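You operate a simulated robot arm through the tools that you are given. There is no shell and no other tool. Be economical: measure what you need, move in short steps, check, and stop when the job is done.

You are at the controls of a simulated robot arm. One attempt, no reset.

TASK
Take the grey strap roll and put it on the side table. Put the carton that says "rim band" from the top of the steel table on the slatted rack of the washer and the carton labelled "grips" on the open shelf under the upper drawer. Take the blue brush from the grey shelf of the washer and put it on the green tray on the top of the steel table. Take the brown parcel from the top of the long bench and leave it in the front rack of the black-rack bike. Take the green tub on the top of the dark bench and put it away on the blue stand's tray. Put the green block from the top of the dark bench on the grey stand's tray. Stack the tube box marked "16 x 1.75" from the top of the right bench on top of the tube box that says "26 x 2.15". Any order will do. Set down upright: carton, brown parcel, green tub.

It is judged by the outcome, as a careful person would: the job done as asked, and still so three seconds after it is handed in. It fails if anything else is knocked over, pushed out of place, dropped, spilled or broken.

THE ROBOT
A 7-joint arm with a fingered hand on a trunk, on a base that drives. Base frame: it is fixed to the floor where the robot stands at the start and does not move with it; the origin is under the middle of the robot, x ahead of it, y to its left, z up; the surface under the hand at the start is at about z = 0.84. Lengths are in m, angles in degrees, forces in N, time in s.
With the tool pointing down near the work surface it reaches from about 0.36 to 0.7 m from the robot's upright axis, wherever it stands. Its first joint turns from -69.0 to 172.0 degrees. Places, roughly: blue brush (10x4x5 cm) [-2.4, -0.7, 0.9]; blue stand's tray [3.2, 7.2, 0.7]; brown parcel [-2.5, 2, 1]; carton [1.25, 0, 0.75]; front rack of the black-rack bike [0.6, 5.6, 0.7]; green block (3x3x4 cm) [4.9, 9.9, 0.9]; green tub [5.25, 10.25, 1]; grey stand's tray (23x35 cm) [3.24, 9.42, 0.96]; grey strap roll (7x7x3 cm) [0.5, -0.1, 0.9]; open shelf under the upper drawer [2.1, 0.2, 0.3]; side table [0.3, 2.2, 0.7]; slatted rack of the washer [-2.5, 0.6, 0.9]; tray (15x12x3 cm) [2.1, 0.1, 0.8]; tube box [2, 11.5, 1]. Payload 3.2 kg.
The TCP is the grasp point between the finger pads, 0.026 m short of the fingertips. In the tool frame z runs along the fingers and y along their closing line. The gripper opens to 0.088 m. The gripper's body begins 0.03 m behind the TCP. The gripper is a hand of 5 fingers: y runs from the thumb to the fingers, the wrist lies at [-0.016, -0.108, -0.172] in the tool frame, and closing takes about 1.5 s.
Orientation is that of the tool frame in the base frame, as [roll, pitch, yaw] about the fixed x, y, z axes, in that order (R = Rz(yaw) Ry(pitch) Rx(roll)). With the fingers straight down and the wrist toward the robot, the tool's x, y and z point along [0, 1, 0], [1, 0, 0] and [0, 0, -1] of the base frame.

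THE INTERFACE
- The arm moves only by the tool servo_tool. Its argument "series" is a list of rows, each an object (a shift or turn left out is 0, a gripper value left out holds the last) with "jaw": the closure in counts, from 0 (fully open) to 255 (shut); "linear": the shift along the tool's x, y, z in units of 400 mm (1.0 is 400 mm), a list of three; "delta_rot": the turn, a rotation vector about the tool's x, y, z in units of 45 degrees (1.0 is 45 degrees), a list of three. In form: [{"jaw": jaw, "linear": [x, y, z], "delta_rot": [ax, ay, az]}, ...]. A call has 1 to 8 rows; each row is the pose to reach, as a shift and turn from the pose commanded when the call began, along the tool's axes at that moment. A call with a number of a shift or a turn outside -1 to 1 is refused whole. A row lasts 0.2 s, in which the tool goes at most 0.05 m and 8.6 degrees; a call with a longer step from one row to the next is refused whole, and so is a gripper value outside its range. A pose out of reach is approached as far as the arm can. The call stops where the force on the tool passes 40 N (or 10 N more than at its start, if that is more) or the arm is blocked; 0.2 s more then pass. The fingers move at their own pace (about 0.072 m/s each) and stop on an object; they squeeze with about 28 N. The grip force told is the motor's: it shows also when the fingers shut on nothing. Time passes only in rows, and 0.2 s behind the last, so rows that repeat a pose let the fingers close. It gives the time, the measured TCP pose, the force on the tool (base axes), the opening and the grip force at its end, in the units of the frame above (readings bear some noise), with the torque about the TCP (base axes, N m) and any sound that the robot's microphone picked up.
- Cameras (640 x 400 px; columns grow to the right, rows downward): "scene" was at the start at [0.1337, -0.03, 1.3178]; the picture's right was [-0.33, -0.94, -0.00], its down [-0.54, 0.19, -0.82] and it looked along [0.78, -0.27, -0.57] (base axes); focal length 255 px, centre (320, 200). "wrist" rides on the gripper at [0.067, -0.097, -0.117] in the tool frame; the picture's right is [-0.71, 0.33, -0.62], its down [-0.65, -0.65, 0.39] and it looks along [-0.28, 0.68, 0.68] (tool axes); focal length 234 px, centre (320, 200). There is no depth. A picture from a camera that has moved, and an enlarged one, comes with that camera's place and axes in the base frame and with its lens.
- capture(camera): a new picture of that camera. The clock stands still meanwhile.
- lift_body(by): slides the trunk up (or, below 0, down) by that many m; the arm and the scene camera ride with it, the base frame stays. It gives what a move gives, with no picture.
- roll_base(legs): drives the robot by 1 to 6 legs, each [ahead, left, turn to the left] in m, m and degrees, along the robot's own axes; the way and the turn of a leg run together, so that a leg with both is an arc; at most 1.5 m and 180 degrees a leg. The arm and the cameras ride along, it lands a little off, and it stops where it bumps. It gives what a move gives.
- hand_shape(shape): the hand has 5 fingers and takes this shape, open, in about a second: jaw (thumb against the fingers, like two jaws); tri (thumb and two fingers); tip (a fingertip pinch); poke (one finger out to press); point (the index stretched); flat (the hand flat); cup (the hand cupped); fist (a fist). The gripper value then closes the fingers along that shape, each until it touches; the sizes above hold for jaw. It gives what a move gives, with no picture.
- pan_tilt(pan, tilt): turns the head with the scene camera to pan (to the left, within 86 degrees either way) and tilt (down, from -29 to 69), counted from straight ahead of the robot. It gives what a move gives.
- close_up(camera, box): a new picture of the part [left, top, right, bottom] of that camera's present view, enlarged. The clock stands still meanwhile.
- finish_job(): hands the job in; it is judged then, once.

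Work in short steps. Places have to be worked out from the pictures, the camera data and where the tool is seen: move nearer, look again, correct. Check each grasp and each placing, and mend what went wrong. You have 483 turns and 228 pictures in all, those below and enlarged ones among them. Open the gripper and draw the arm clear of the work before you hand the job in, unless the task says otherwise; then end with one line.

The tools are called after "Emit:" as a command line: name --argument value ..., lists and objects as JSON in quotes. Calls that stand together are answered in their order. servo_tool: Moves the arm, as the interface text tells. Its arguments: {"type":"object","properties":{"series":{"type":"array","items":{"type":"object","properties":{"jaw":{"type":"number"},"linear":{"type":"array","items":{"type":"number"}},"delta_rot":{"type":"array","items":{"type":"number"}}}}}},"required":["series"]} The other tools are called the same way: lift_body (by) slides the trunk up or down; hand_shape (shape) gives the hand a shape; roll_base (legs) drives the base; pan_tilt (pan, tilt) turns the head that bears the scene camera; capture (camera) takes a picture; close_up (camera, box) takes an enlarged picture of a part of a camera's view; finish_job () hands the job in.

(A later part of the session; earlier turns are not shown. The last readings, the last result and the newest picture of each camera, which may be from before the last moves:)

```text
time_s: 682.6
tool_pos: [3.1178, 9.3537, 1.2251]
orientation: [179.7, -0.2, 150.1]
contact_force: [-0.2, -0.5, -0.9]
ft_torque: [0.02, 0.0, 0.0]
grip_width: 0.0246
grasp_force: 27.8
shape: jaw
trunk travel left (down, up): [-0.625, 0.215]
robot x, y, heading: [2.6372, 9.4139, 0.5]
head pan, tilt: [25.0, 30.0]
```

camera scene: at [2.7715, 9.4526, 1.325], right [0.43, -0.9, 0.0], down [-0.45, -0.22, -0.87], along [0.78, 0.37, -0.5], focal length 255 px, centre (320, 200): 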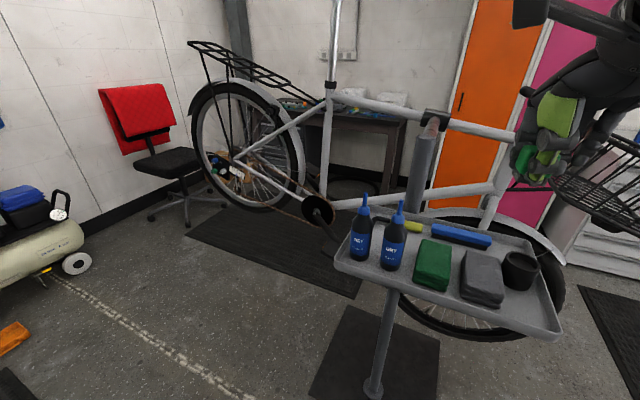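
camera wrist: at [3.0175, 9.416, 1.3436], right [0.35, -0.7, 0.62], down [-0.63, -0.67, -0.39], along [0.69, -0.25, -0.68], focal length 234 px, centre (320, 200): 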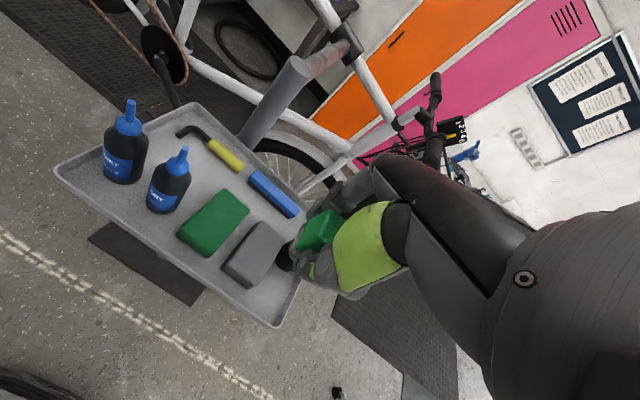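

Emit:
servo_tool --series '[{"linear": [-0.045, 0.105, 0]}, {"linear": [-0.09, 0.21, 0]}, {"linear": [-0.135, 0.315, 0]}, {"linear": [-0.177, 0.423, 0]}, {"linear": [-0.177, 0.423, 0.12]}, {"linear": [-0.177, 0.423, 0.24]}]'

Emit:
capture --camera "wrist"

Emit:
close_up --camera "scene" --box '[320, 120, 580, 320]'

```text
time_s: 684.0
tool_pos: [3.1877, 9.4526, 1.1563]
orientation: [179.7, 0.0, 149.9]
contact_force: [0.8, -1.1, -1.1]
ft_torque: [-0.02, -0.01, -0.01]
grip_width: 0.0245
grasp_force: 28.2
shape: jaw
out of reach, approached as far as the arm can: row 1, 2, 3, 4, 5, 6
trunk travel left (down, up): [-0.625, 0.215]
robot x, y, heading: [2.6379, 9.4129, 0.7]
head pan, tilt: [25.0, 30.0]
```

```text
70 pictures are left
camera wrist: at [3.0806, 9.4006, 1.2736], right [0.78, -0.07, 0.63], down [0.23, -0.89, -0.39], along [0.58, 0.45, -0.67], focal length 234 px, centre (320, 200)
```

wrist: 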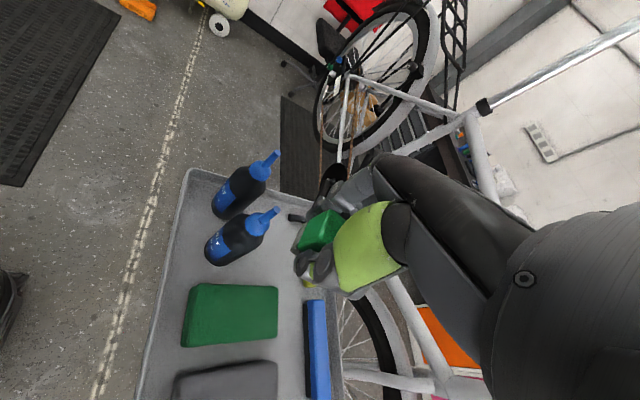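

```text
2.00 times, centred on (450, 220) of scene
camera zoom: at [2.7714, 9.4521, 1.3251], right [0.43, -0.9, 0.0], down [-0.45, -0.22, -0.87], along [0.78, 0.37, -0.5], focal length 510 px, centre (60, 160)
```

zoom: 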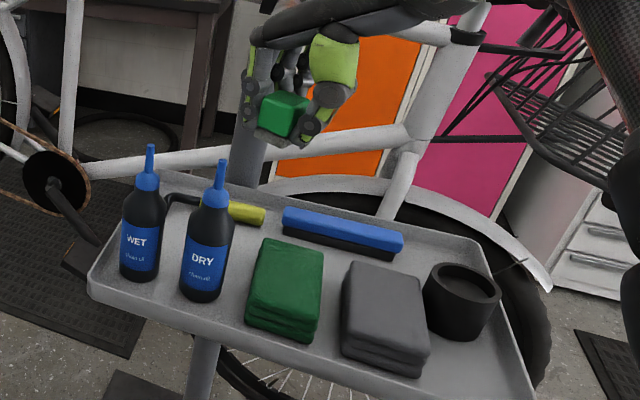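

Short of reach with this wrist angle; I move the base 0.12 m nearer.

Emit:
roll_base --legs '[[0.12, 0, 0]]'

```text
time_s: 685.2
tool_pos: [3.3071, 9.4528, 1.1565]
orientation: [179.6, -0.2, 149.9]
contact_force: [0.4, 0.1, 0.1]
ft_torque: [0.0, 0.05, 0.0]
grip_width: 0.0248
grasp_force: 28.1
shape: jaw
trunk travel left (down, up): [-0.625, 0.215]
robot x, y, heading: [2.7562, 9.4169, 0.7]
head pan, tilt: [25.0, 30.0]
```

Emit:
servo_tool --series '[{"linear": [0.055, -0.014, 0]}, {"linear": [0.108, -0.028, 0]}, {"linear": [0.108, -0.028, 0.1]}, {"linear": [0.108, -0.028, 0.19]}, {"linear": [0.108, -0.028, 0.19]}]'

Emit:
capture --camera "wrist"

Emit:
close_up --camera "scene" --box '[320, 120, 580, 320]'

```text
time_s: 686.4
tool_pos: [3.2627, 9.4651, 1.0814]
orientation: [179.6, 0.0, 149.7]
contact_force: [0.2, -0.1, 0.5]
ft_torque: [-0.02, -0.02, -0.03]
grip_width: 0.0246
grasp_force: 27.7
shape: jaw
trunk travel left (down, up): [-0.625, 0.215]
robot x, y, heading: [2.7607, 9.4179, 0.7]
head pan, tilt: [25.0, 30.0]
```

```text
68 pictures are left
camera wrist: at [3.1552, 9.4132, 1.1982], right [0.78, -0.07, 0.63], down [0.23, -0.89, -0.39], along [0.58, 0.45, -0.67], focal length 234 px, centre (320, 200)
```

wrist: 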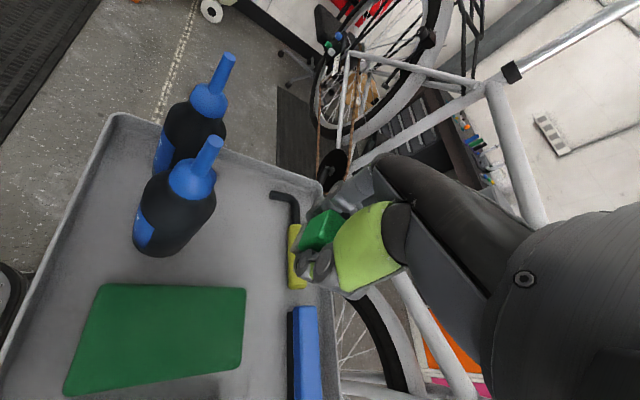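

```text
2.00 times, centred on (450, 220) of scene
camera zoom: at [2.8899, 9.4534, 1.3251], right [0.43, -0.9, 0.0], down [-0.45, -0.22, -0.87], along [0.78, 0.37, -0.5], focal length 510 px, centre (60, 160)
```

zoom: 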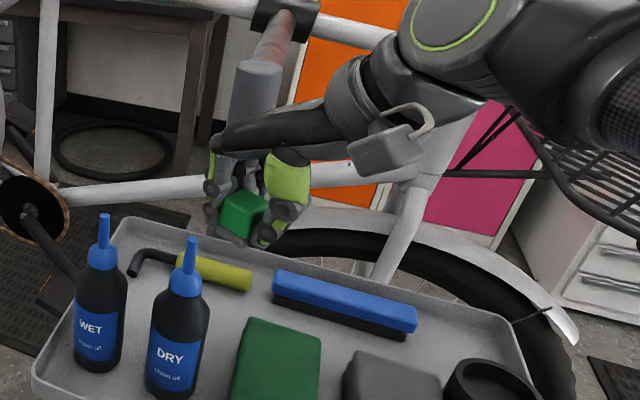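

Clear strip confirmed: block target (3.262, 9.467). Lowering slowly, watching forces.

Emit:
servo_tool --series '[{"linear": [0, 0.003, 0.08]}, {"linear": [0, 0.003, 0.15]}, {"linear": [0, 0.003, 0.19]}, {"linear": [0, 0.003, 0.21]}, {"linear": [0, 0.003, 0.225]}]'

Emit:
capture --camera "wrist"

Emit:
close_up --camera "scene" --box '[320, 120, 580, 320]'

```text
time_s: 687.6
tool_pos: [3.2643, 9.4668, 0.9901]
orientation: [179.7, -0.1, 149.9]
contact_force: [0.2, 0.0, -0.2]
ft_torque: [0.0, 0.02, -0.01]
grip_width: 0.0245
grasp_force: 28.7
shape: jaw
trunk travel left (down, up): [-0.625, 0.215]
robot x, y, heading: [2.759, 9.4158, 0.6]
head pan, tilt: [25.0, 30.0]
```

```text
66 pictures are left
camera wrist: at [3.1572, 9.4152, 1.1079], right [0.78, -0.07, 0.62], down [0.23, -0.89, -0.39], along [0.58, 0.45, -0.68], focal length 234 px, centre (320, 200)
```

wrist: 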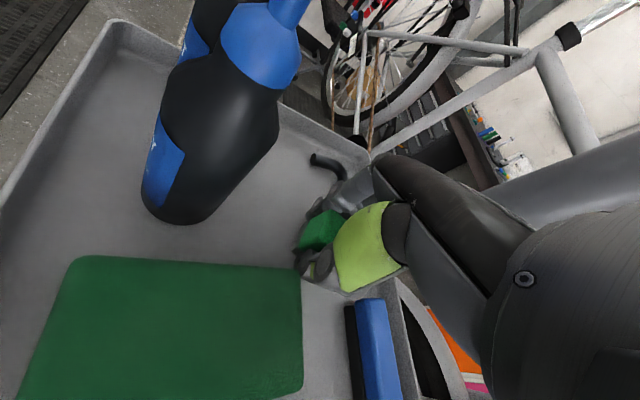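

```text
2.00 times, centred on (450, 220) of scene
camera zoom: at [2.8902, 9.4533, 1.325], right [0.43, -0.9, 0.0], down [-0.45, -0.22, -0.87], along [0.78, 0.37, -0.5], focal length 510 px, centre (60, 160)
```

zoom: 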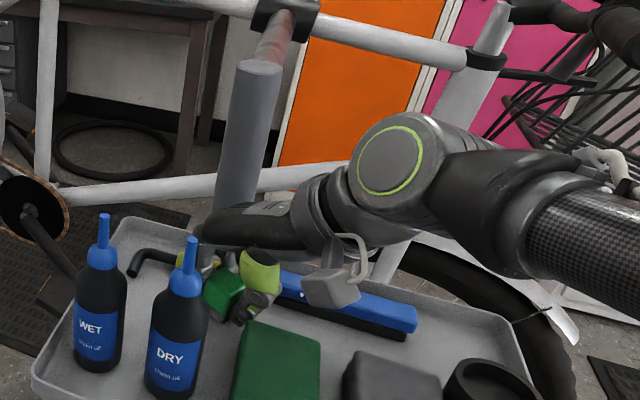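

Still free. Lowering the last bit until contact.

Emit:
servo_tool --series '[{"linear": [0, 0, 0.012]}, {"linear": [0, 0, 0.022]}, {"linear": [0, 0, 0.032]}, {"linear": [0, 0, 0.042]}, {"linear": [0, 0, 0.05]}]'

```text
time_s: 688.7
tool_pos: [3.2699, 9.4693, 0.9841]
orientation: [178.1, 0.7, 149.5]
contact_force: [-0.1, -1.7, 15.6]
ft_torque: [-0.15, -0.28, -0.03]
grip_width: 0.025
grasp_force: 28.5
shape: jaw
trunk travel left (down, up): [-0.625, 0.215]
robot x, y, heading: [2.7574, 9.4177, 0.7]
head pan, tilt: [25.0, 30.0]
stopped in row 5: the force on the tool passed its limit at 42 N (the readings are from after the stop); the commanded pose is now the measured one
```

Contact. I open slightly and look.

Emit:
servo_tool --series '[{"jaw": 150}, {"jaw": 150}, {"jaw": 150}]'

Emit:
capture --camera "wrist"

```text
time_s: 689.5
tool_pos: [3.2658, 9.4675, 0.9815]
orientation: [178.5, 0.7, 149.7]
contact_force: [1.0, -1.0, 15.0]
ft_torque: [-0.2, -0.04, -0.05]
grip_width: 0.0358
grasp_force: 0.1
shape: jaw
trunk travel left (down, up): [-0.625, 0.215]
robot x, y, heading: [2.7591, 9.4166, 0.7]
head pan, tilt: [25.0, 30.0]
```

```text
64 pictures are left
camera wrist: at [3.1562, 9.4149, 1.0965], right [0.76, -0.08, 0.64], down [0.24, -0.89, -0.4], along [0.6, 0.46, -0.66], focal length 234 px, centre (320, 200)
```

wrist: 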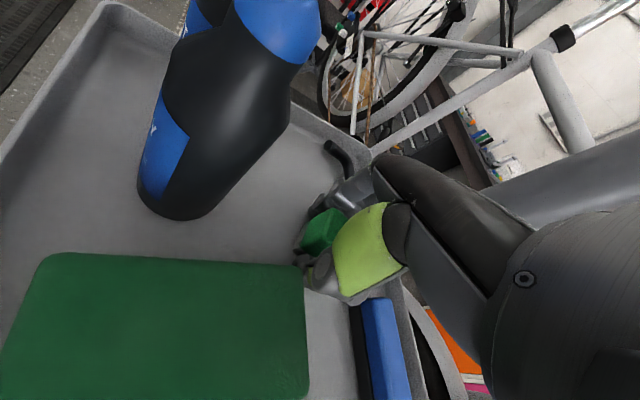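

Released. Rising straight up.

Emit:
servo_tool --series '[{"linear": [0, 0, -0.03]}, {"linear": [0, 0, -0.09]}, {"linear": [0, 0, -0.2]}, {"linear": [0, 0, -0.32]}, {"linear": [0, 0, -0.42]}]'

Emit:
capture --camera "wrist"

Emit:
close_up --camera "scene" --box '[320, 160, 560, 350]'

```text
time_s: 690.7
tool_pos: [3.264, 9.4658, 1.1493]
orientation: [178.7, 0.6, 149.7]
contact_force: [-0.4, 0.0, 0.8]
ft_torque: [-0.04, 0.01, -0.01]
grip_width: 0.036
grasp_force: 0.0
shape: jaw
trunk travel left (down, up): [-0.625, 0.215]
robot x, y, heading: [2.7545, 9.4126, 0.6]
head pan, tilt: [25.0, 30.0]
```

```text
63 pictures are left
camera wrist: at [3.1548, 9.4137, 1.2644], right [0.77, -0.08, 0.64], down [0.24, -0.89, -0.4], along [0.6, 0.46, -0.66], focal length 234 px, centre (320, 200)
```

wrist: 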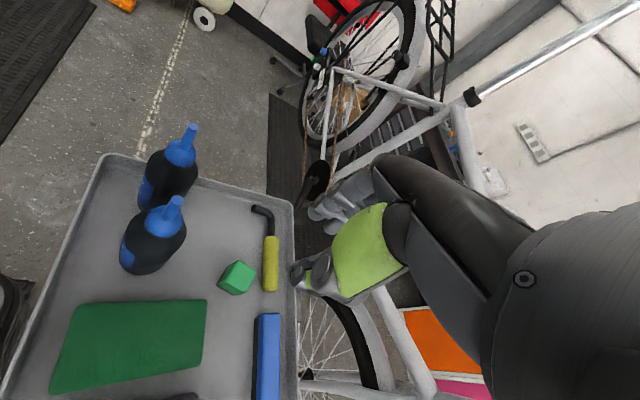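

```text
2.11 times, centred on (440, 255) of scene
camera zoom: at [2.8897, 9.4537, 1.325], right [0.43, -0.9, 0.0], down [-0.45, -0.22, -0.87], along [0.78, 0.37, -0.5], focal length 537 px, centre (67, 84)
```

zoom: 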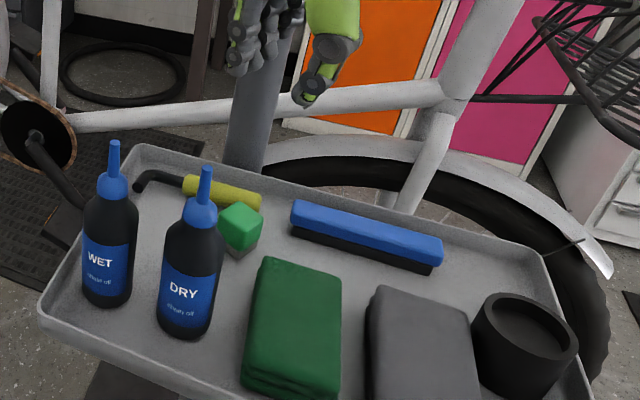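

The block stands on the grey tray with nothing disturbed. Raising, rotating the hand back, and backing away.

Emit:
servo_tool --series '[{"linear": [0, 0, -0.1]}, {"linear": [0.08, -0.06, -0.15]}, {"linear": [0.16, -0.12, -0.15]}, {"linear": [0.24, -0.2, -0.15]}, {"linear": [0.3, -0.28, -0.15]}]'

Emit:
servo_tool --series '[{"jaw": 0, "delta_rot": [0.03, 0, 0.17]}, {"delta_rot": [0.03, 0, 0.34]}, {"delta_rot": [0.03, 0, 0.51]}, {"delta_rot": [0.03, 0, 0.68]}, {"delta_rot": [0.03, 0, 0.85]}, {"delta_rot": [0.03, 0, 1.0]}]'

Emit:
servo_tool --series '[{"delta_rot": [0, 0, 0.15]}, {"delta_rot": [0, 0, 0.29]}]'

```text
time_s: 691.9
tool_pos: [3.1005, 9.4274, 1.2046]
orientation: [178.7, 0.7, 149.6]
contact_force: [0.3, 0.4, 0.4]
ft_torque: [0.03, -0.01, 0.01]
grip_width: 0.0362
grasp_force: 0.0
shape: jaw
trunk travel left (down, up): [-0.625, 0.215]
robot x, y, heading: [2.7606, 9.4117, 0.6]
head pan, tilt: [25.0, 30.0]
```

```text
time_s: 693.3
tool_pos: [3.1017, 9.4288, 1.2058]
orientation: [179.8, -0.1, 104.5]
contact_force: [-0.5, -1.0, -0.1]
ft_torque: [0.06, 0.0, 0.02]
grip_width: 0.0879
grasp_force: 0.0
shape: jaw
trunk travel left (down, up): [-0.625, 0.215]
robot x, y, heading: [2.7549, 9.415, 0.5]
head pan, tilt: [25.0, 30.0]
```

```text
time_s: 693.9
tool_pos: [3.1052, 9.4253, 1.204]
orientation: [-179.7, -0.4, 91.1]
contact_force: [-0.3, 0.0, 0.6]
ft_torque: [0.01, 0.0, -0.02]
grip_width: 0.0878
grasp_force: 0.0
shape: jaw
trunk travel left (down, up): [-0.625, 0.215]
robot x, y, heading: [2.7608, 9.414, 0.6]
head pan, tilt: [25.0, 30.0]
```

The right bench is close now, so I do the tube box next: back off a little, turn north and advance.

Emit:
roll_base --legs '[[-0.22, 0, 0], [0, 0, 90], [0.45, 0, 0]]'

Emit:
pan_tilt --pan 20 --tilt 22

Emit:
capture --camera "scene"

```text
time_s: 701.7
tool_pos: [2.5339, 10.2128, 1.2034]
orientation: [-179.7, -0.2, 179.8]
contact_force: [0.1, -0.3, 0.0]
ft_torque: [0.01, 0.0, -0.02]
grip_width: 0.0878
grasp_force: 0.0
shape: jaw
trunk travel left (down, up): [-0.625, 0.215]
robot x, y, heading: [2.5392, 9.8623, 89.2]
head pan, tilt: [25.0, 30.0]
```

```text
time_s: 702.4
tool_pos: [2.5327, 10.2115, 1.2022]
orientation: [-179.7, -0.1, 179.9]
contact_force: [-0.4, -0.6, 0.0]
ft_torque: [0.01, 0.02, 0.0]
grip_width: 0.0876
grasp_force: 0.0
shape: jaw
trunk travel left (down, up): [-0.625, 0.215]
robot x, y, heading: [2.536, 9.8648, 89.1]
head pan, tilt: [20.0, 22.0]
```

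```text
61 pictures are left
camera scene: at [2.5077, 10.001, 1.3378], right [0.94, 0.33, 0.0], down [0.12, -0.35, -0.93], along [-0.31, 0.88, -0.38], focal length 255 px, centre (320, 200)
```

scene: 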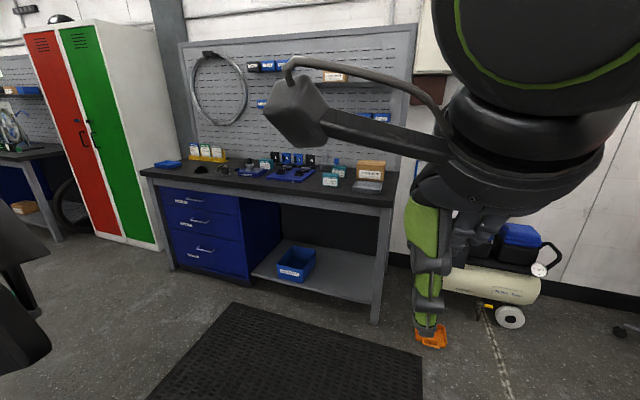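

Emit:
close_up --camera "scene" --box '[140, 120, 420, 220]'

```text
2.29 times, centred on (280, 170) of scene
camera zoom: at [2.5077, 10.001, 1.3378], right [0.94, 0.33, 0.0], down [0.12, -0.35, -0.93], along [-0.31, 0.88, -0.38], focal length 583 px, centre (411, 269)
```

zoom: 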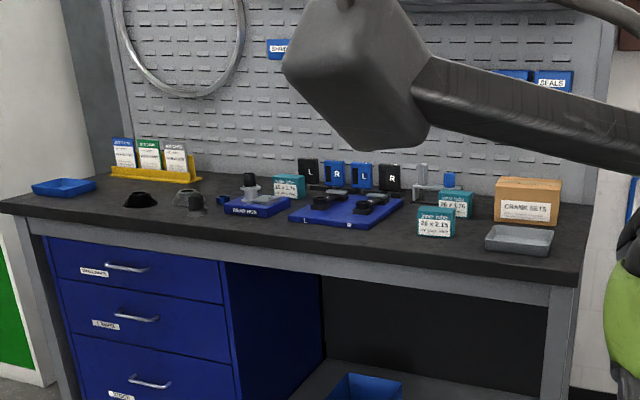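

Three teal tube boxes are on this bench, at about (1.65,11.4), (2.14,11.38), (2.13,11.23). Getting closer to read the labels.

Emit:
roll_base --legs '[[0.75, 0, 0.9], [0, 0.45, 0]]'

Emit:
pan_tilt --pan 15 --tilt 35

Emit:
capture --camera "scene"

```text
time_s: 708.8
tool_pos: [2.0853, 10.9521, 1.2031]
orientation: [-179.7, -0.2, -179.1]
contact_force: [0.2, 0.3, 0.9]
ft_torque: [-0.03, 0.01, 0.04]
grip_width: 0.088
grasp_force: 0.1
shape: jaw
trunk travel left (down, up): [-0.625, 0.215]
robot x, y, heading: [2.0927, 10.606, 90.4]
head pan, tilt: [20.0, 22.0]
```

```text
time_s: 709.5
tool_pos: [2.0852, 10.953, 1.2026]
orientation: [-179.8, -0.2, -179.0]
contact_force: [-0.5, -0.1, 0.3]
ft_torque: [0.01, 0.0, 0.01]
grip_width: 0.0877
grasp_force: 0.1
shape: jaw
trunk travel left (down, up): [-0.625, 0.215]
robot x, y, heading: [2.0947, 10.6047, 90.2]
head pan, tilt: [15.0, 35.0]
```

```text
59 pictures are left
camera scene: at [2.0719, 10.7398, 1.3173], right [0.96, 0.26, 0.0], down [0.15, -0.55, -0.82], along [-0.22, 0.79, -0.57], focal length 255 px, centre (320, 200)
```

scene: 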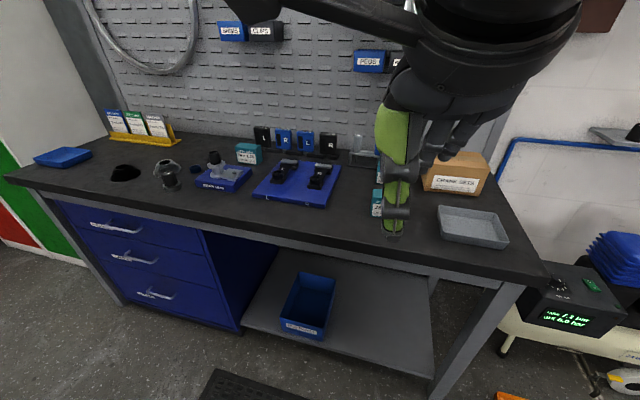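

Emit:
close_up --camera "scene" --box '[215, 125, 295, 175]'

Emit:
capture --camera "wrist"

```text
8.00 times, centred on (255, 150) of scene
camera zoom: at [2.0719, 10.7398, 1.3173], right [0.96, 0.26, 0.0], down [0.15, -0.55, -0.82], along [-0.22, 0.79, -0.57], focal length 2040 px, centre (840, 600)
```

zoom: 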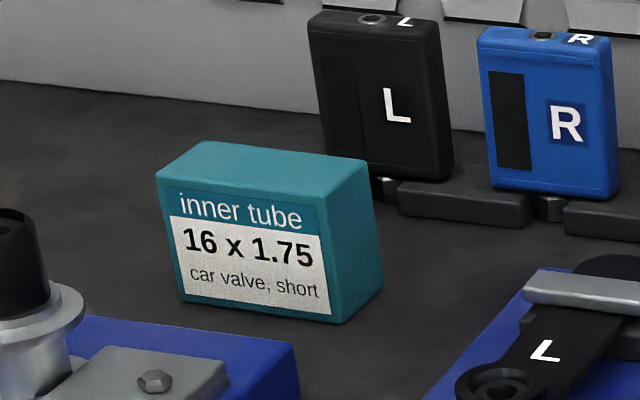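

```text
57 pictures are left
camera wrist: at [2.0202, 10.855, 1.3215], right [0.7, 0.35, 0.62], down [0.66, -0.65, -0.39], along [0.27, 0.68, -0.68], focal length 234 px, centre (320, 200)
```

wrist: 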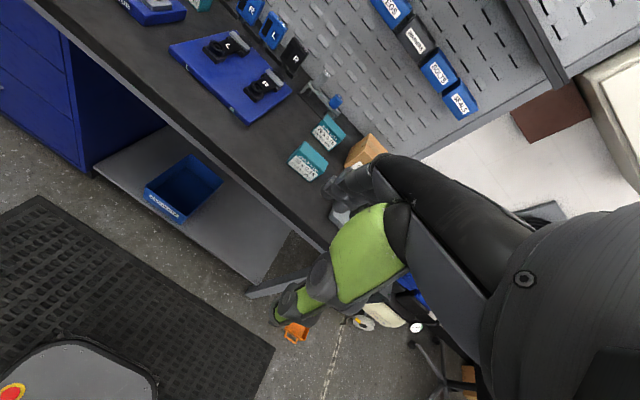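

The left one is "16 x 1.75". Reading the other two.

Emit:
close_up --camera "wrist" --box '[270, 100, 370, 190]'

```text
4.44 times, centred on (320, 145) of wrist
camera zoom: at [2.0202, 10.855, 1.3215], right [0.7, 0.35, 0.62], down [0.66, -0.65, -0.39], along [0.27, 0.68, -0.68], focal length 1041 px, centre (320, 444)
```

zoom: 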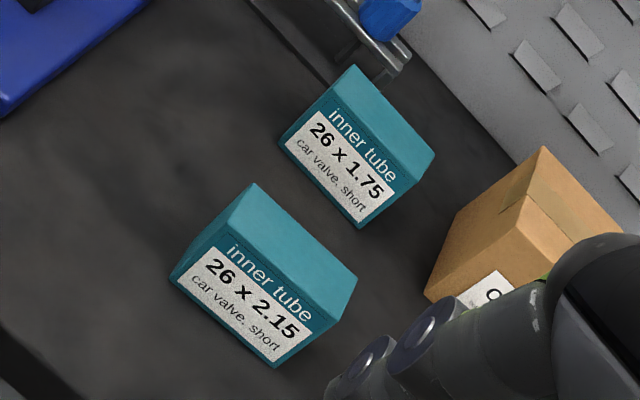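

Bench top ≈0.86. "26 x 2.15" box is at about (2.106, 11.37); "16 x 1.75" at about (1.555, 11.563). I move closer to the bench and left.

Emit:
roll_base --legs '[[0.22, 0, 0], [0, 0.45, 0]]'

Emit:
pan_tilt --pan 30 --tilt 45

Emit:
capture --camera "scene"

```text
time_s: 713.5
tool_pos: [1.6445, 11.1746, 1.2022]
orientation: [-179.7, -0.2, -179.1]
contact_force: [-0.2, -0.3, 0.3]
ft_torque: [0.03, 0.02, -0.03]
grip_width: 0.0878
grasp_force: 0.1
shape: jaw
trunk travel left (down, up): [-0.625, 0.215]
robot x, y, heading: [1.6561, 10.827, 90.4]
head pan, tilt: [15.0, 35.0]
```

```text
time_s: 714.2
tool_pos: [1.6456, 11.1745, 1.2028]
orientation: [-179.7, -0.2, -179.1]
contact_force: [0.0, -0.1, 0.3]
ft_torque: [0.02, -0.01, 0.01]
grip_width: 0.0876
grasp_force: 0.1
shape: jaw
trunk travel left (down, up): [-0.625, 0.215]
robot x, y, heading: [1.6554, 10.8241, 90.7]
head pan, tilt: [30.0, 45.0]
```

```text
55 pictures are left
camera scene: at [1.614, 10.9462, 1.3025], right [0.86, 0.5, 0.0], down [0.36, -0.61, -0.71], along [-0.36, 0.61, -0.71], focal length 255 px, centre (320, 200)
```

scene: 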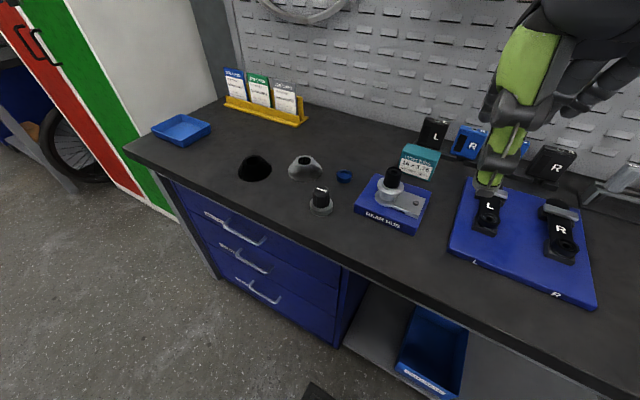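

Bench front edge is at y≈11.19, so I can go nearer. Then hover above the "16 x 1.75" box.

Emit:
roll_base --legs '[[0.11, 0, 0]]'

Emit:
servo_tool --series '[{"linear": [0.03, 0.1, 0]}, {"linear": [0.06, 0.2, 0]}, {"linear": [0.1, 0.3, 0]}, {"linear": [0.15, 0.4, 0]}, {"linear": [0.18, 0.48, 0.04]}, {"linear": [0.18, 0.56, 0.1]}, {"linear": [0.18, 0.6, 0.2]}]'

Emit:
capture --camera "wrist"

Emit:
close_up --camera "scene" --box '[320, 80, 520, 230]'

```text
time_s: 715.4
tool_pos: [1.6439, 11.283, 1.2036]
orientation: [-179.7, -0.2, -179.0]
contact_force: [-0.1, 1.1, -0.5]
ft_torque: [-0.06, 0.02, -0.01]
grip_width: 0.088
grasp_force: 0.0
shape: jaw
trunk travel left (down, up): [-0.625, 0.215]
robot x, y, heading: [1.6518, 10.9324, 90.1]
head pan, tilt: [30.0, 45.0]
```

```text
time_s: 717.0
tool_pos: [1.5713, 11.5254, 1.122]
orientation: [-179.4, -0.8, -179.3]
contact_force: [-0.4, 0.6, -0.4]
ft_torque: [-0.01, -0.01, -0.01]
grip_width: 0.0879
grasp_force: 0.0
shape: jaw
out of reach, approached as far as the arm can: row 6
trunk travel left (down, up): [-0.625, 0.215]
robot x, y, heading: [1.6549, 10.9369, 90.2]
head pan, tilt: [30.0, 45.0]
```

```text
54 pictures are left
camera wrist: at [1.5071, 11.4284, 1.2418], right [0.71, 0.35, 0.61], down [0.65, -0.65, -0.39], along [0.26, 0.68, -0.69], focal length 234 px, centre (320, 200)
```

wrist: 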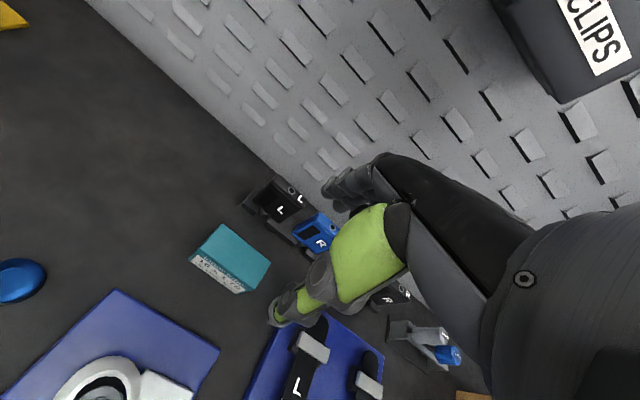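

```text
2.67 times, centred on (420, 155) of scene
camera zoom: at [1.6121, 11.0571, 1.3022], right [0.86, 0.5, 0.0], down [0.36, -0.61, -0.71], along [-0.36, 0.61, -0.71], focal length 680 px, centre (53, 320)
```

zoom: 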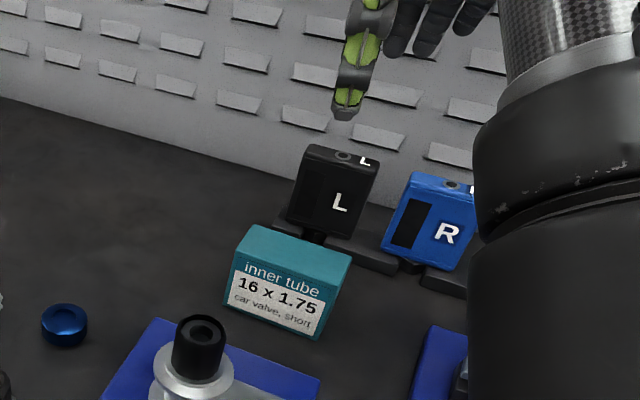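

Box: centre (1.561, 11.558), 9 × 4.7 cm, top 0.92. Going lower, then forward over it.

Emit:
servo_tool --series '[{"linear": [0.026, 0, 0.1]}, {"linear": [0.026, 0, 0.2]}, {"linear": [0.026, 0.04, 0.3]}, {"linear": [0.026, 0.085, 0.36]}, {"linear": [0.026, 0.085, 0.36]}]'

Emit:
capture --camera "wrist"

```text
time_s: 718.2
tool_pos: [1.5648, 11.558, 0.9822]
orientation: [-179.8, -0.8, -179.5]
contact_force: [-0.9, -2.3, -1.8]
ft_torque: [0.18, -0.07, -0.03]
grip_width: 0.0881
grasp_force: 0.0
shape: jaw
out of reach, approached as far as the arm can: row 1, 2, 3, 4
trunk travel left (down, up): [-0.625, 0.215]
robot x, y, heading: [1.6525, 10.9356, 90.4]
head pan, tilt: [30.0, 45.0]
```

```text
52 pictures are left
camera wrist: at [1.4996, 11.4593, 1.1002], right [0.71, 0.34, 0.61], down [0.65, -0.65, -0.4], along [0.26, 0.68, -0.68], focal length 234 px, centre (320, 200)
```

wrist: 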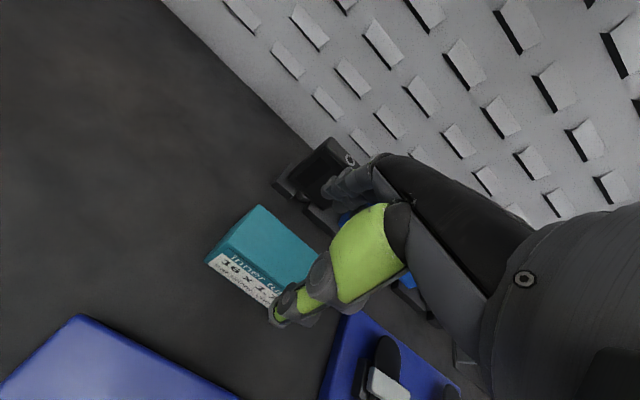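

Far fingers are close to the "L" pedal box; I narrow the opening to ~6 cm and then descend.

Emit:
servo_tool --series '[{"jaw": 75}, {"jaw": 75}, {"linear": [0, 0, 0.08]}, {"linear": [0, 0, 0.15]}, {"linear": [0, 0, 0.2]}, {"linear": [0, 0, 0.218]}, {"linear": [0, 0, 0.218]}]'

Emit:
capture --camera "wrist"

```text
time_s: 719.8
tool_pos: [1.5577, 11.5542, 0.8938]
orientation: [-179.6, -0.2, -179.1]
contact_force: [-0.2, 0.3, 1.4]
ft_torque: [-0.01, -0.03, 0.02]
grip_width: 0.0626
grasp_force: 0.1
shape: jaw
trunk travel left (down, up): [-0.625, 0.215]
robot x, y, heading: [1.6534, 10.9376, 90.2]
head pan, tilt: [30.0, 45.0]
```

```text
51 pictures are left
camera wrist: at [1.4918, 11.4557, 1.0112], right [0.71, 0.34, 0.62], down [0.66, -0.65, -0.39], along [0.27, 0.68, -0.68], focal length 234 px, centre (320, 200)
```

wrist: 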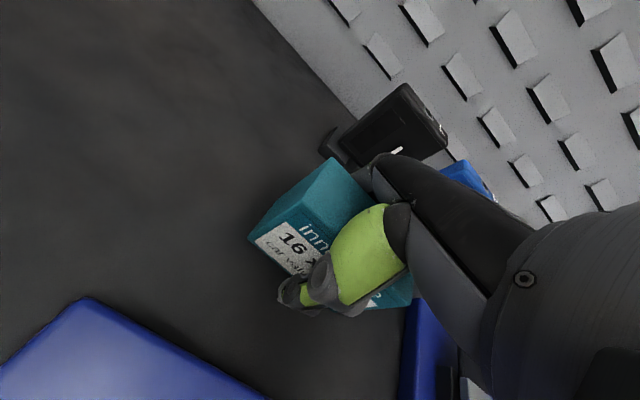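

Around the box with no contact force. Closing and lifting.

Emit:
servo_tool --series '[{"jaw": 255}, {"jaw": 255}, {"jaw": 255}, {"jaw": 255}, {"jaw": 255}]'

Emit:
servo_tool --series '[{"linear": [0, 0, -0.06]}, {"linear": [0, 0, -0.15]}, {"linear": [0, -0.03, -0.26]}, {"linear": [0, -0.1, -0.35]}, {"linear": [0, -0.18, -0.43]}, {"linear": [0, -0.27, -0.5]}, {"linear": [0, -0.37, -0.55]}]'

Emit:
capture --camera "wrist"

```text
time_s: 721.0
tool_pos: [1.5572, 11.5532, 0.8923]
orientation: [-179.7, -0.3, -179.0]
contact_force: [1.0, -0.4, 1.2]
ft_torque: [-0.09, 0.02, 0.06]
grip_width: 0.0405
grasp_force: 28.0
shape: jaw
trunk travel left (down, up): [-0.625, 0.215]
robot x, y, heading: [1.653, 10.9385, 90.3]
head pan, tilt: [30.0, 45.0]
```

```text
time_s: 722.6
tool_pos: [1.5595, 11.4073, 1.1124]
orientation: [-179.8, -0.3, -179.1]
contact_force: [-0.1, -0.3, -1.7]
ft_torque: [-0.02, 0.04, -0.01]
grip_width: 0.0405
grasp_force: 28.4
shape: jaw
trunk travel left (down, up): [-0.625, 0.215]
robot x, y, heading: [1.6547, 10.9332, 90.2]
head pan, tilt: [30.0, 45.0]
```

```text
50 pictures are left
camera wrist: at [1.4947, 11.3078, 1.2313], right [0.71, 0.34, 0.62], down [0.66, -0.65, -0.39], along [0.27, 0.68, -0.68], focal length 234 px, centre (320, 200)
```

wrist: 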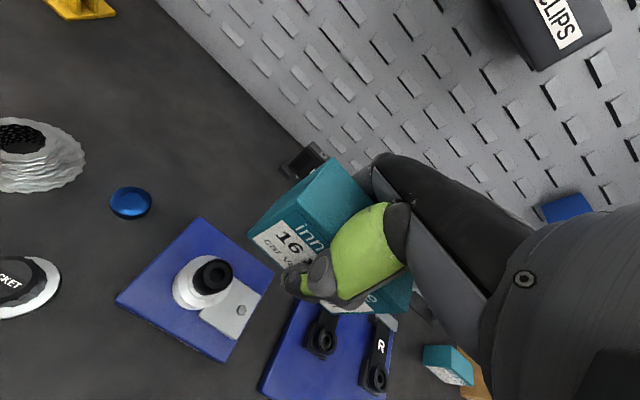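

Held. Now shifting the base right to stand in front of the "26 x 2.15" box.

Emit:
roll_base --legs '[[0, -0.5, 0]]'

Emit:
capture --camera "wrist"

Emit:
pan_tilt --pan 10 --tilt 45

Emit:
capture --camera "scene"

```text
time_s: 725.6
tool_pos: [2.0672, 11.4113, 1.112]
orientation: [-179.8, -0.1, -179.0]
contact_force: [0.5, 0.4, -1.8]
ft_torque: [-0.01, 0.0, -0.01]
grip_width: 0.0407
grasp_force: 27.7
shape: jaw
trunk travel left (down, up): [-0.625, 0.215]
robot x, y, heading: [2.168, 10.9366, 90.7]
head pan, tilt: [30.0, 45.0]
```

```text
49 pictures are left
camera wrist: at [2.0035, 11.3125, 1.2303], right [0.7, 0.35, 0.62], down [0.66, -0.64, -0.39], along [0.26, 0.68, -0.68], focal length 234 px, centre (320, 200)
```

wrist: 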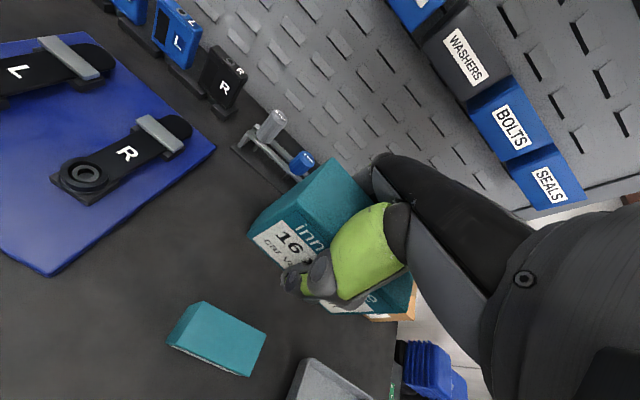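

```text
time_s: 726.5
tool_pos: [2.068, 11.4108, 1.1114]
orientation: [-179.6, -0.2, -179.0]
contact_force: [0.5, 0.7, -1.9]
ft_torque: [0.0, 0.02, 0.01]
grip_width: 0.0408
grasp_force: 28.2
shape: jaw
trunk travel left (down, up): [-0.625, 0.215]
robot x, y, heading: [2.1644, 10.9403, 90.6]
head pan, tilt: [10.0, 45.0]
```

```text
48 pictures are left
camera scene: at [2.1503, 11.0677, 1.3024], right [0.98, 0.18, 0.0], down [0.13, -0.7, -0.71], along [-0.13, 0.7, -0.71], focal length 255 px, centre (320, 200)
```

scene: 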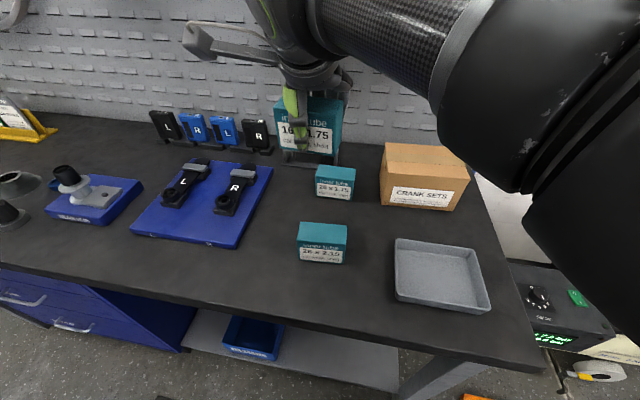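

Target box centre (2.10, 11.356), turned ~4°. Moving above and lowering to just over it.

Emit:
servo_tool --series '[{"linear": [-0.04, -0.07, 0], "delta_rot": [0, 0, -0.08]}, {"linear": [-0.076, -0.139, 0], "delta_rot": [0, 0, -0.08]}, {"linear": [-0.076, -0.139, 0.1], "delta_rot": [0, 0, -0.08]}, {"linear": [-0.076, -0.139, 0.2], "delta_rot": [0, 0, -0.08]}, {"linear": [-0.076, -0.139, 0.28], "delta_rot": [0, 0, -0.08]}, {"linear": [-0.076, -0.139, 0.33], "delta_rot": [0, 0, -0.08]}]'

Emit:
capture --camera "wrist"

Emit:
close_up --camera "scene" --box '[230, 150, 430, 290]'

```text
time_s: 727.9
tool_pos: [2.099, 11.3544, 0.98]
orientation: [-179.6, -0.3, -175.3]
contact_force: [0.2, 0.7, -1.3]
ft_torque: [0.01, 0.04, 0.02]
grip_width: 0.0405
grasp_force: 28.1
shape: jaw
trunk travel left (down, up): [-0.625, 0.215]
robot x, y, heading: [2.1687, 10.9351, 90.3]
head pan, tilt: [10.0, 45.0]
```

```text
47 pictures are left
camera wrist: at [2.0399, 11.2519, 1.0982], right [0.68, 0.39, 0.62], down [0.7, -0.6, -0.39], along [0.22, 0.7, -0.68], focal length 234 px, centre (320, 200)
```

wrist: 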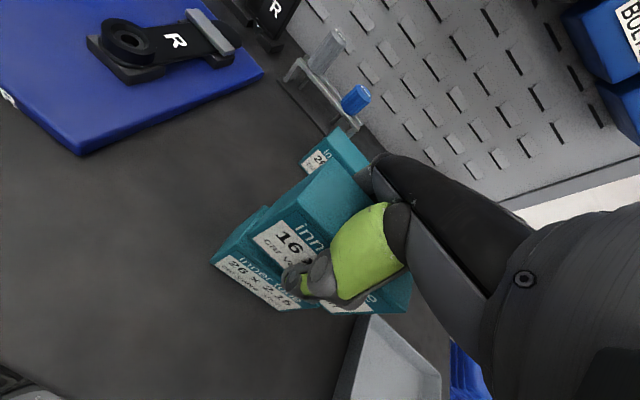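

```text
2.86 times, centred on (330, 220) of scene
camera zoom: at [2.1503, 11.0678, 1.3024], right [0.98, 0.18, 0.0], down [0.13, -0.7, -0.71], along [-0.13, 0.7, -0.71], focal length 729 px, centre (291, 143)
```

zoom: 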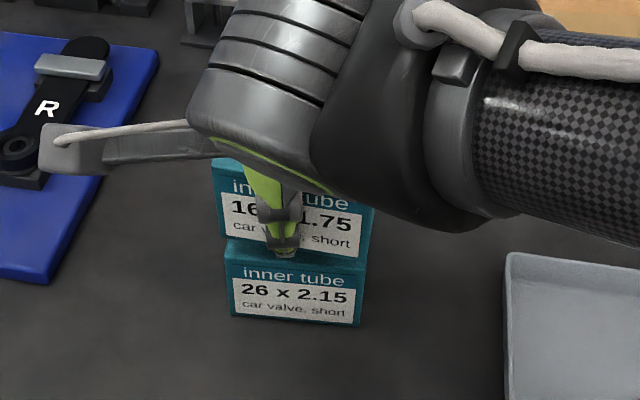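

Well aligned. Lowering onto it until light contact.

Emit:
servo_tool --series '[{"linear": [-0.004, 0.002, 0.03]}, {"linear": [-0.004, 0.002, 0.05]}, {"linear": [-0.004, 0.002, 0.06]}, {"linear": [-0.004, 0.002, 0.068]}]'

```text
time_s: 728.9
tool_pos: [2.1007, 11.3533, 0.9597]
orientation: [179.5, -0.6, -175.2]
contact_force: [1.1, 1.5, 34.5]
ft_torque: [-0.63, -0.11, 0.12]
grip_width: 0.0414
grasp_force: 28.3
shape: jaw
trunk travel left (down, up): [-0.625, 0.215]
robot x, y, heading: [2.1673, 10.9381, 90.5]
head pan, tilt: [10.0, 45.0]
```

Contact (34 N). I ease off a few millimetres, open only slightly, then rise.

Emit:
servo_tool --series '[{"linear": [0, 0, -0.016]}, {"linear": [0, 0, -0.016], "jaw": 95}, {"linear": [0, 0, -0.016]}, {"linear": [0, 0, -0.016]}, {"linear": [0, 0, -0.04]}, {"linear": [0, 0, -0.12]}, {"linear": [0, 0, -0.24]}, {"linear": [0, 0, -0.36]}]'

Emit:
close_up --camera "scene" --box '[230, 130, 430, 290]'

```text
time_s: 730.7
tool_pos: [2.103, 11.3547, 1.0957]
orientation: [-179.6, -0.2, -175.3]
contact_force: [0.1, -0.7, 0.1]
ft_torque: [-0.03, -0.01, 0.0]
grip_width: 0.0551
grasp_force: 0.1
shape: jaw
trunk travel left (down, up): [-0.625, 0.215]
robot x, y, heading: [2.1677, 10.9368, 90.7]
head pan, tilt: [10.0, 45.0]
```

```text
2.50 times, centred on (330, 210) of scene
camera zoom: at [2.1506, 11.067, 1.3025], right [0.98, 0.18, 0.0], down [0.13, -0.7, -0.71], along [-0.13, 0.7, -0.71], focal length 638 px, centre (295, 175)
```

zoom: 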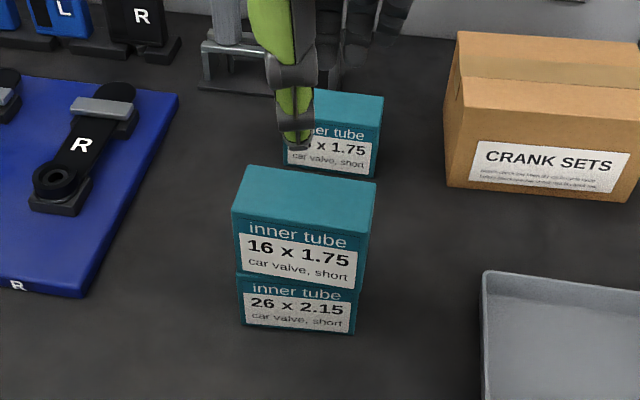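

Stacked neatly. Last item: the green tub. Retracting and driving back around to the dark bench.

Emit:
servo_tool --series '[{"jaw": 0, "linear": [0, -0.03, -0.1], "delta_rot": [0, 0, 0.08]}, {"linear": [0.05, -0.06, -0.2], "delta_rot": [0, 0, 0.08]}, {"linear": [0.1, -0.1, -0.26], "delta_rot": [0, 0, 0.08]}]'

Emit:
roll_base --legs '[[-0.3, 0, -0.6], [0, -0.38, 0], [-1.45, 0, 0], [0, 0.35, 0], [-1.5, 0, 0], [-1.5, 0, 0]]'

```text
time_s: 731.5
tool_pos: [2.0753, 11.3309, 1.1914]
orientation: [-176.9, -1.6, 179.8]
contact_force: [-0.4, 0.2, -1.0]
ft_torque: [-0.02, -0.01, -0.01]
grip_width: 0.0879
grasp_force: 0.1
shape: jaw
trunk travel left (down, up): [-0.625, 0.215]
robot x, y, heading: [2.1674, 10.9353, 90.2]
head pan, tilt: [10.0, 45.0]
```

```text
time_s: 758.0
tool_pos: [2.135, 6.6147, 1.1983]
orientation: [-179.1, -0.3, -177.6]
contact_force: [-0.5, -0.1, 0.7]
ft_torque: [-0.02, 0.02, 0.0]
grip_width: 0.0877
grasp_force: 0.2
shape: jaw
trunk travel left (down, up): [-0.625, 0.215]
robot x, y, heading: [2.242, 6.2364, 92.0]
head pan, tilt: [10.0, 45.0]
```

Emit:
roll_base --legs '[[0, -1.45, -2], [0, -0.45, 0], [1.4, 0, 0], [0.5, 0, 0]]'

```text
time_s: 776.6
tool_pos: [4.0766, 8.5244, 1.195]
orientation: [-178.8, -0.3, 179.0]
contact_force: [1.1, 0.4, 0.9]
ft_torque: [-0.01, 0.01, -0.03]
grip_width: 0.0876
grasp_force: 0.1
shape: jaw
trunk travel left (down, up): [-0.625, 0.215]
robot x, y, heading: [4.1632, 8.1437, 88.5]
head pan, tilt: [10.0, 45.0]
```

Passing the gap to the dark bench again, then facing it opposite the tub.

Emit:
roll_base --legs '[[0, -0.25, 1.5], [1.4, 0, 0], [0.5, 0.05, 0], [0, 0, -90], [0, 0.27, 0]]'

Emit:
pan_tilt --pan 12 --tilt 35

Emit:
capture --camera "scene"

Emit:
capture --camera "wrist"

```text
time_s: 792.9
tool_pos: [4.719, 10.4219, 1.1932]
orientation: [-178.4, -0.1, 91.4]
contact_force: [-0.4, 0.0, 0.0]
ft_torque: [0.0, 0.01, -0.01]
grip_width: 0.088
grasp_force: 0.1
shape: jaw
trunk travel left (down, up): [-0.625, 0.215]
robot x, y, heading: [4.3392, 10.3145, 0.9]
head pan, tilt: [10.0, 45.0]
```

```text
time_s: 793.6
tool_pos: [4.7188, 10.421, 1.1931]
orientation: [-178.3, -0.2, 91.4]
contact_force: [-0.8, 0.2, 0.3]
ft_torque: [-0.02, 0.0, 0.0]
grip_width: 0.0878
grasp_force: 0.1
shape: jaw
trunk travel left (down, up): [-0.625, 0.215]
robot x, y, heading: [4.3379, 10.3205, 0.9]
head pan, tilt: [12.0, 35.0]
```

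```text
44 pictures are left
camera scene: at [4.4751, 10.3316, 1.3152], right [0.16, -0.99, 0.0], down [-0.59, -0.09, -0.81], along [0.8, 0.13, -0.59], focal length 255 px, centre (320, 200)
```

scene: 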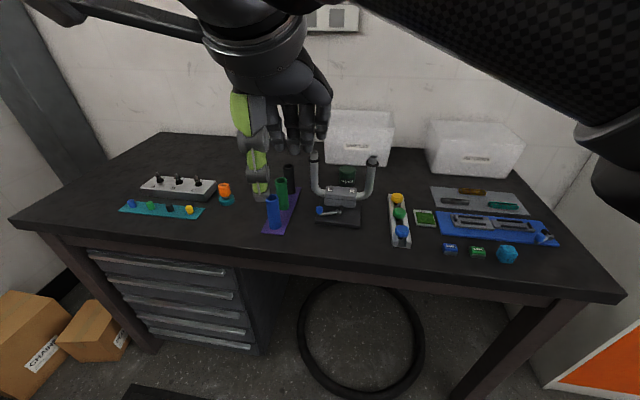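

```text
43 pictures are left
camera wrist: at [4.6235, 10.4844, 1.3135], right [0.37, -0.7, 0.61], down [-0.65, -0.66, -0.37], along [0.67, -0.26, -0.7], focal length 234 px, centre (320, 200)
```

wrist: 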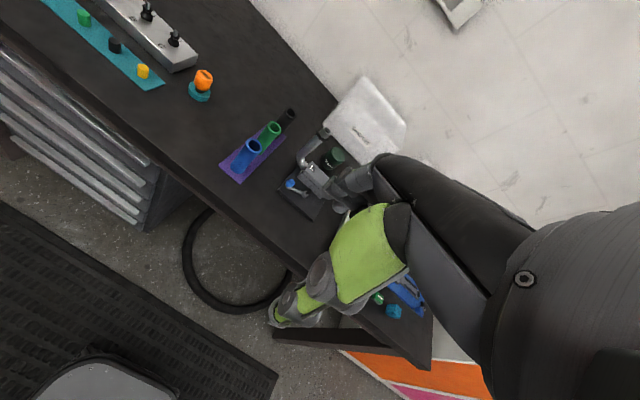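

Emit:
close_up --camera "scene" --box '[290, 135, 410, 235]'

Emit:
close_up --camera "wrist" --box '[260, 100, 400, 220]'

```text
4.00 times, centred on (350, 185) of scene
camera zoom: at [4.4751, 10.3316, 1.3152], right [0.16, -0.99, 0.0], down [-0.59, -0.09, -0.81], along [0.8, 0.13, -0.59], focal length 1020 px, centre (200, 260)
```

zoom: 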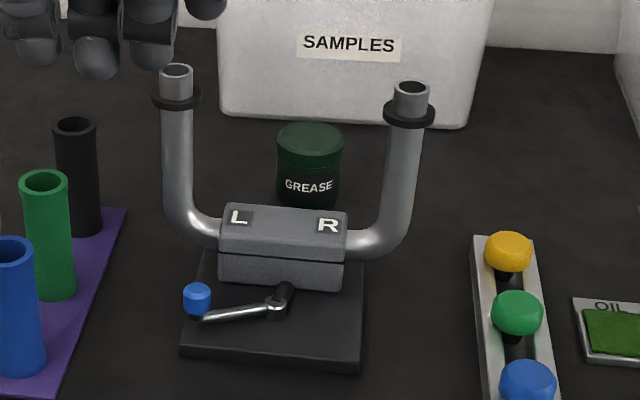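

```text
3.33 times, centred on (330, 160) of wrist
camera zoom: at [4.6235, 10.4844, 1.3135], right [0.37, -0.7, 0.61], down [-0.65, -0.66, -0.37], along [0.67, -0.26, -0.7], focal length 781 px, centre (287, 333)
```

zoom: 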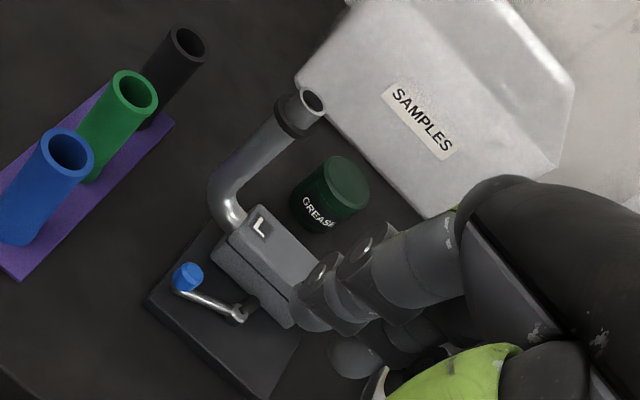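

Triangulated: tub top (5.17, 10.358, 0.925); vise uprights at (5.065, 10.294) and (5.065, 10.442), tops 1.027. I drive nearer, then hover above the tub with the hand turned ~20° so the camera arm passes between the uprights.

Emit:
roll_base --legs '[[0.24, 0, -0.9]]'

```text
time_s: 795.4
tool_pos: [4.9554, 10.4185, 1.1914]
orientation: [-178.2, -0.1, 90.8]
contact_force: [-0.4, -0.2, 0.6]
ft_torque: [-0.01, 0.02, 0.0]
grip_width: 0.0877
grasp_force: 0.1
shape: jaw
trunk travel left (down, up): [-0.625, 0.215]
robot x, y, heading: [4.5742, 10.3177, 0.3]
head pan, tilt: [12.0, 35.0]
```

Emit:
servo_tool --series '[{"linear": [-0.03, 0.1, 0.02], "delta_rot": [-0.02, 0, -0.15]}, {"linear": [-0.06, 0.2, 0.05], "delta_rot": [-0.04, 0, -0.3]}, {"linear": [-0.09, 0.3, 0.1], "delta_rot": [-0.04, 0, -0.427]}, {"linear": [-0.12, 0.4, 0.15], "delta_rot": [-0.04, 0, -0.427]}, {"linear": [-0.15, 0.5, 0.2], "delta_rot": [-0.04, 0, -0.427]}, {"linear": [-0.159, 0.534, 0.2], "delta_rot": [-0.04, 0, -0.427]}]'

Emit:
capture --camera "wrist"

Emit:
close_up --camera "scene" --box '[240, 80, 480, 260]'

```text
time_s: 796.8
tool_pos: [5.1655, 10.3565, 1.1063]
orientation: [179.8, -0.4, 109.9]
contact_force: [0.2, -0.6, 0.0]
ft_torque: [-0.01, -0.01, 0.0]
grip_width: 0.0877
grasp_force: 0.0
shape: jaw
trunk travel left (down, up): [-0.625, 0.215]
robot x, y, heading: [4.5742, 10.319, 0.1]
head pan, tilt: [12.0, 35.0]
```

```text
40 pictures are left
camera wrist: at [5.0502, 10.3842, 1.2237], right [0.55, -0.56, 0.62], down [-0.39, -0.83, -0.4], along [0.74, -0.03, -0.68], focal length 234 px, centre (320, 200)
```

wrist: 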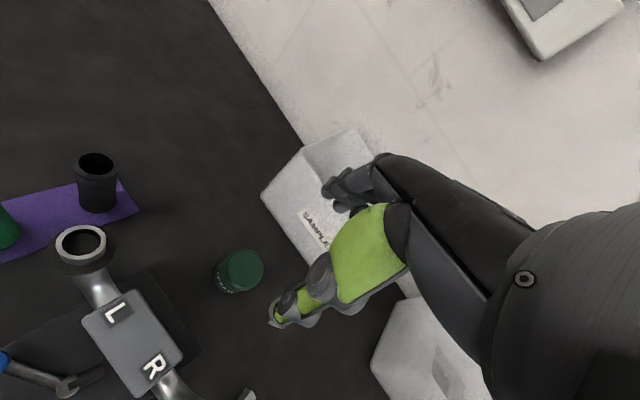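

```text
2.22 times, centred on (360, 170) of scene
camera zoom: at [4.7097, 10.3382, 1.3173], right [0.21, -0.98, 0.0], down [-0.56, -0.12, -0.82], along [0.8, 0.17, -0.57], focal length 567 px, centre (231, 267)
```

zoom: 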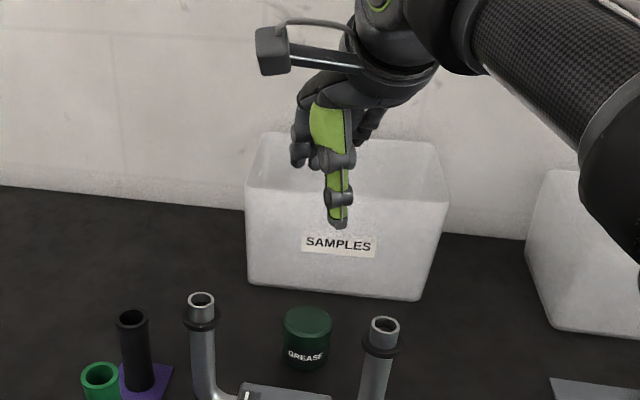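

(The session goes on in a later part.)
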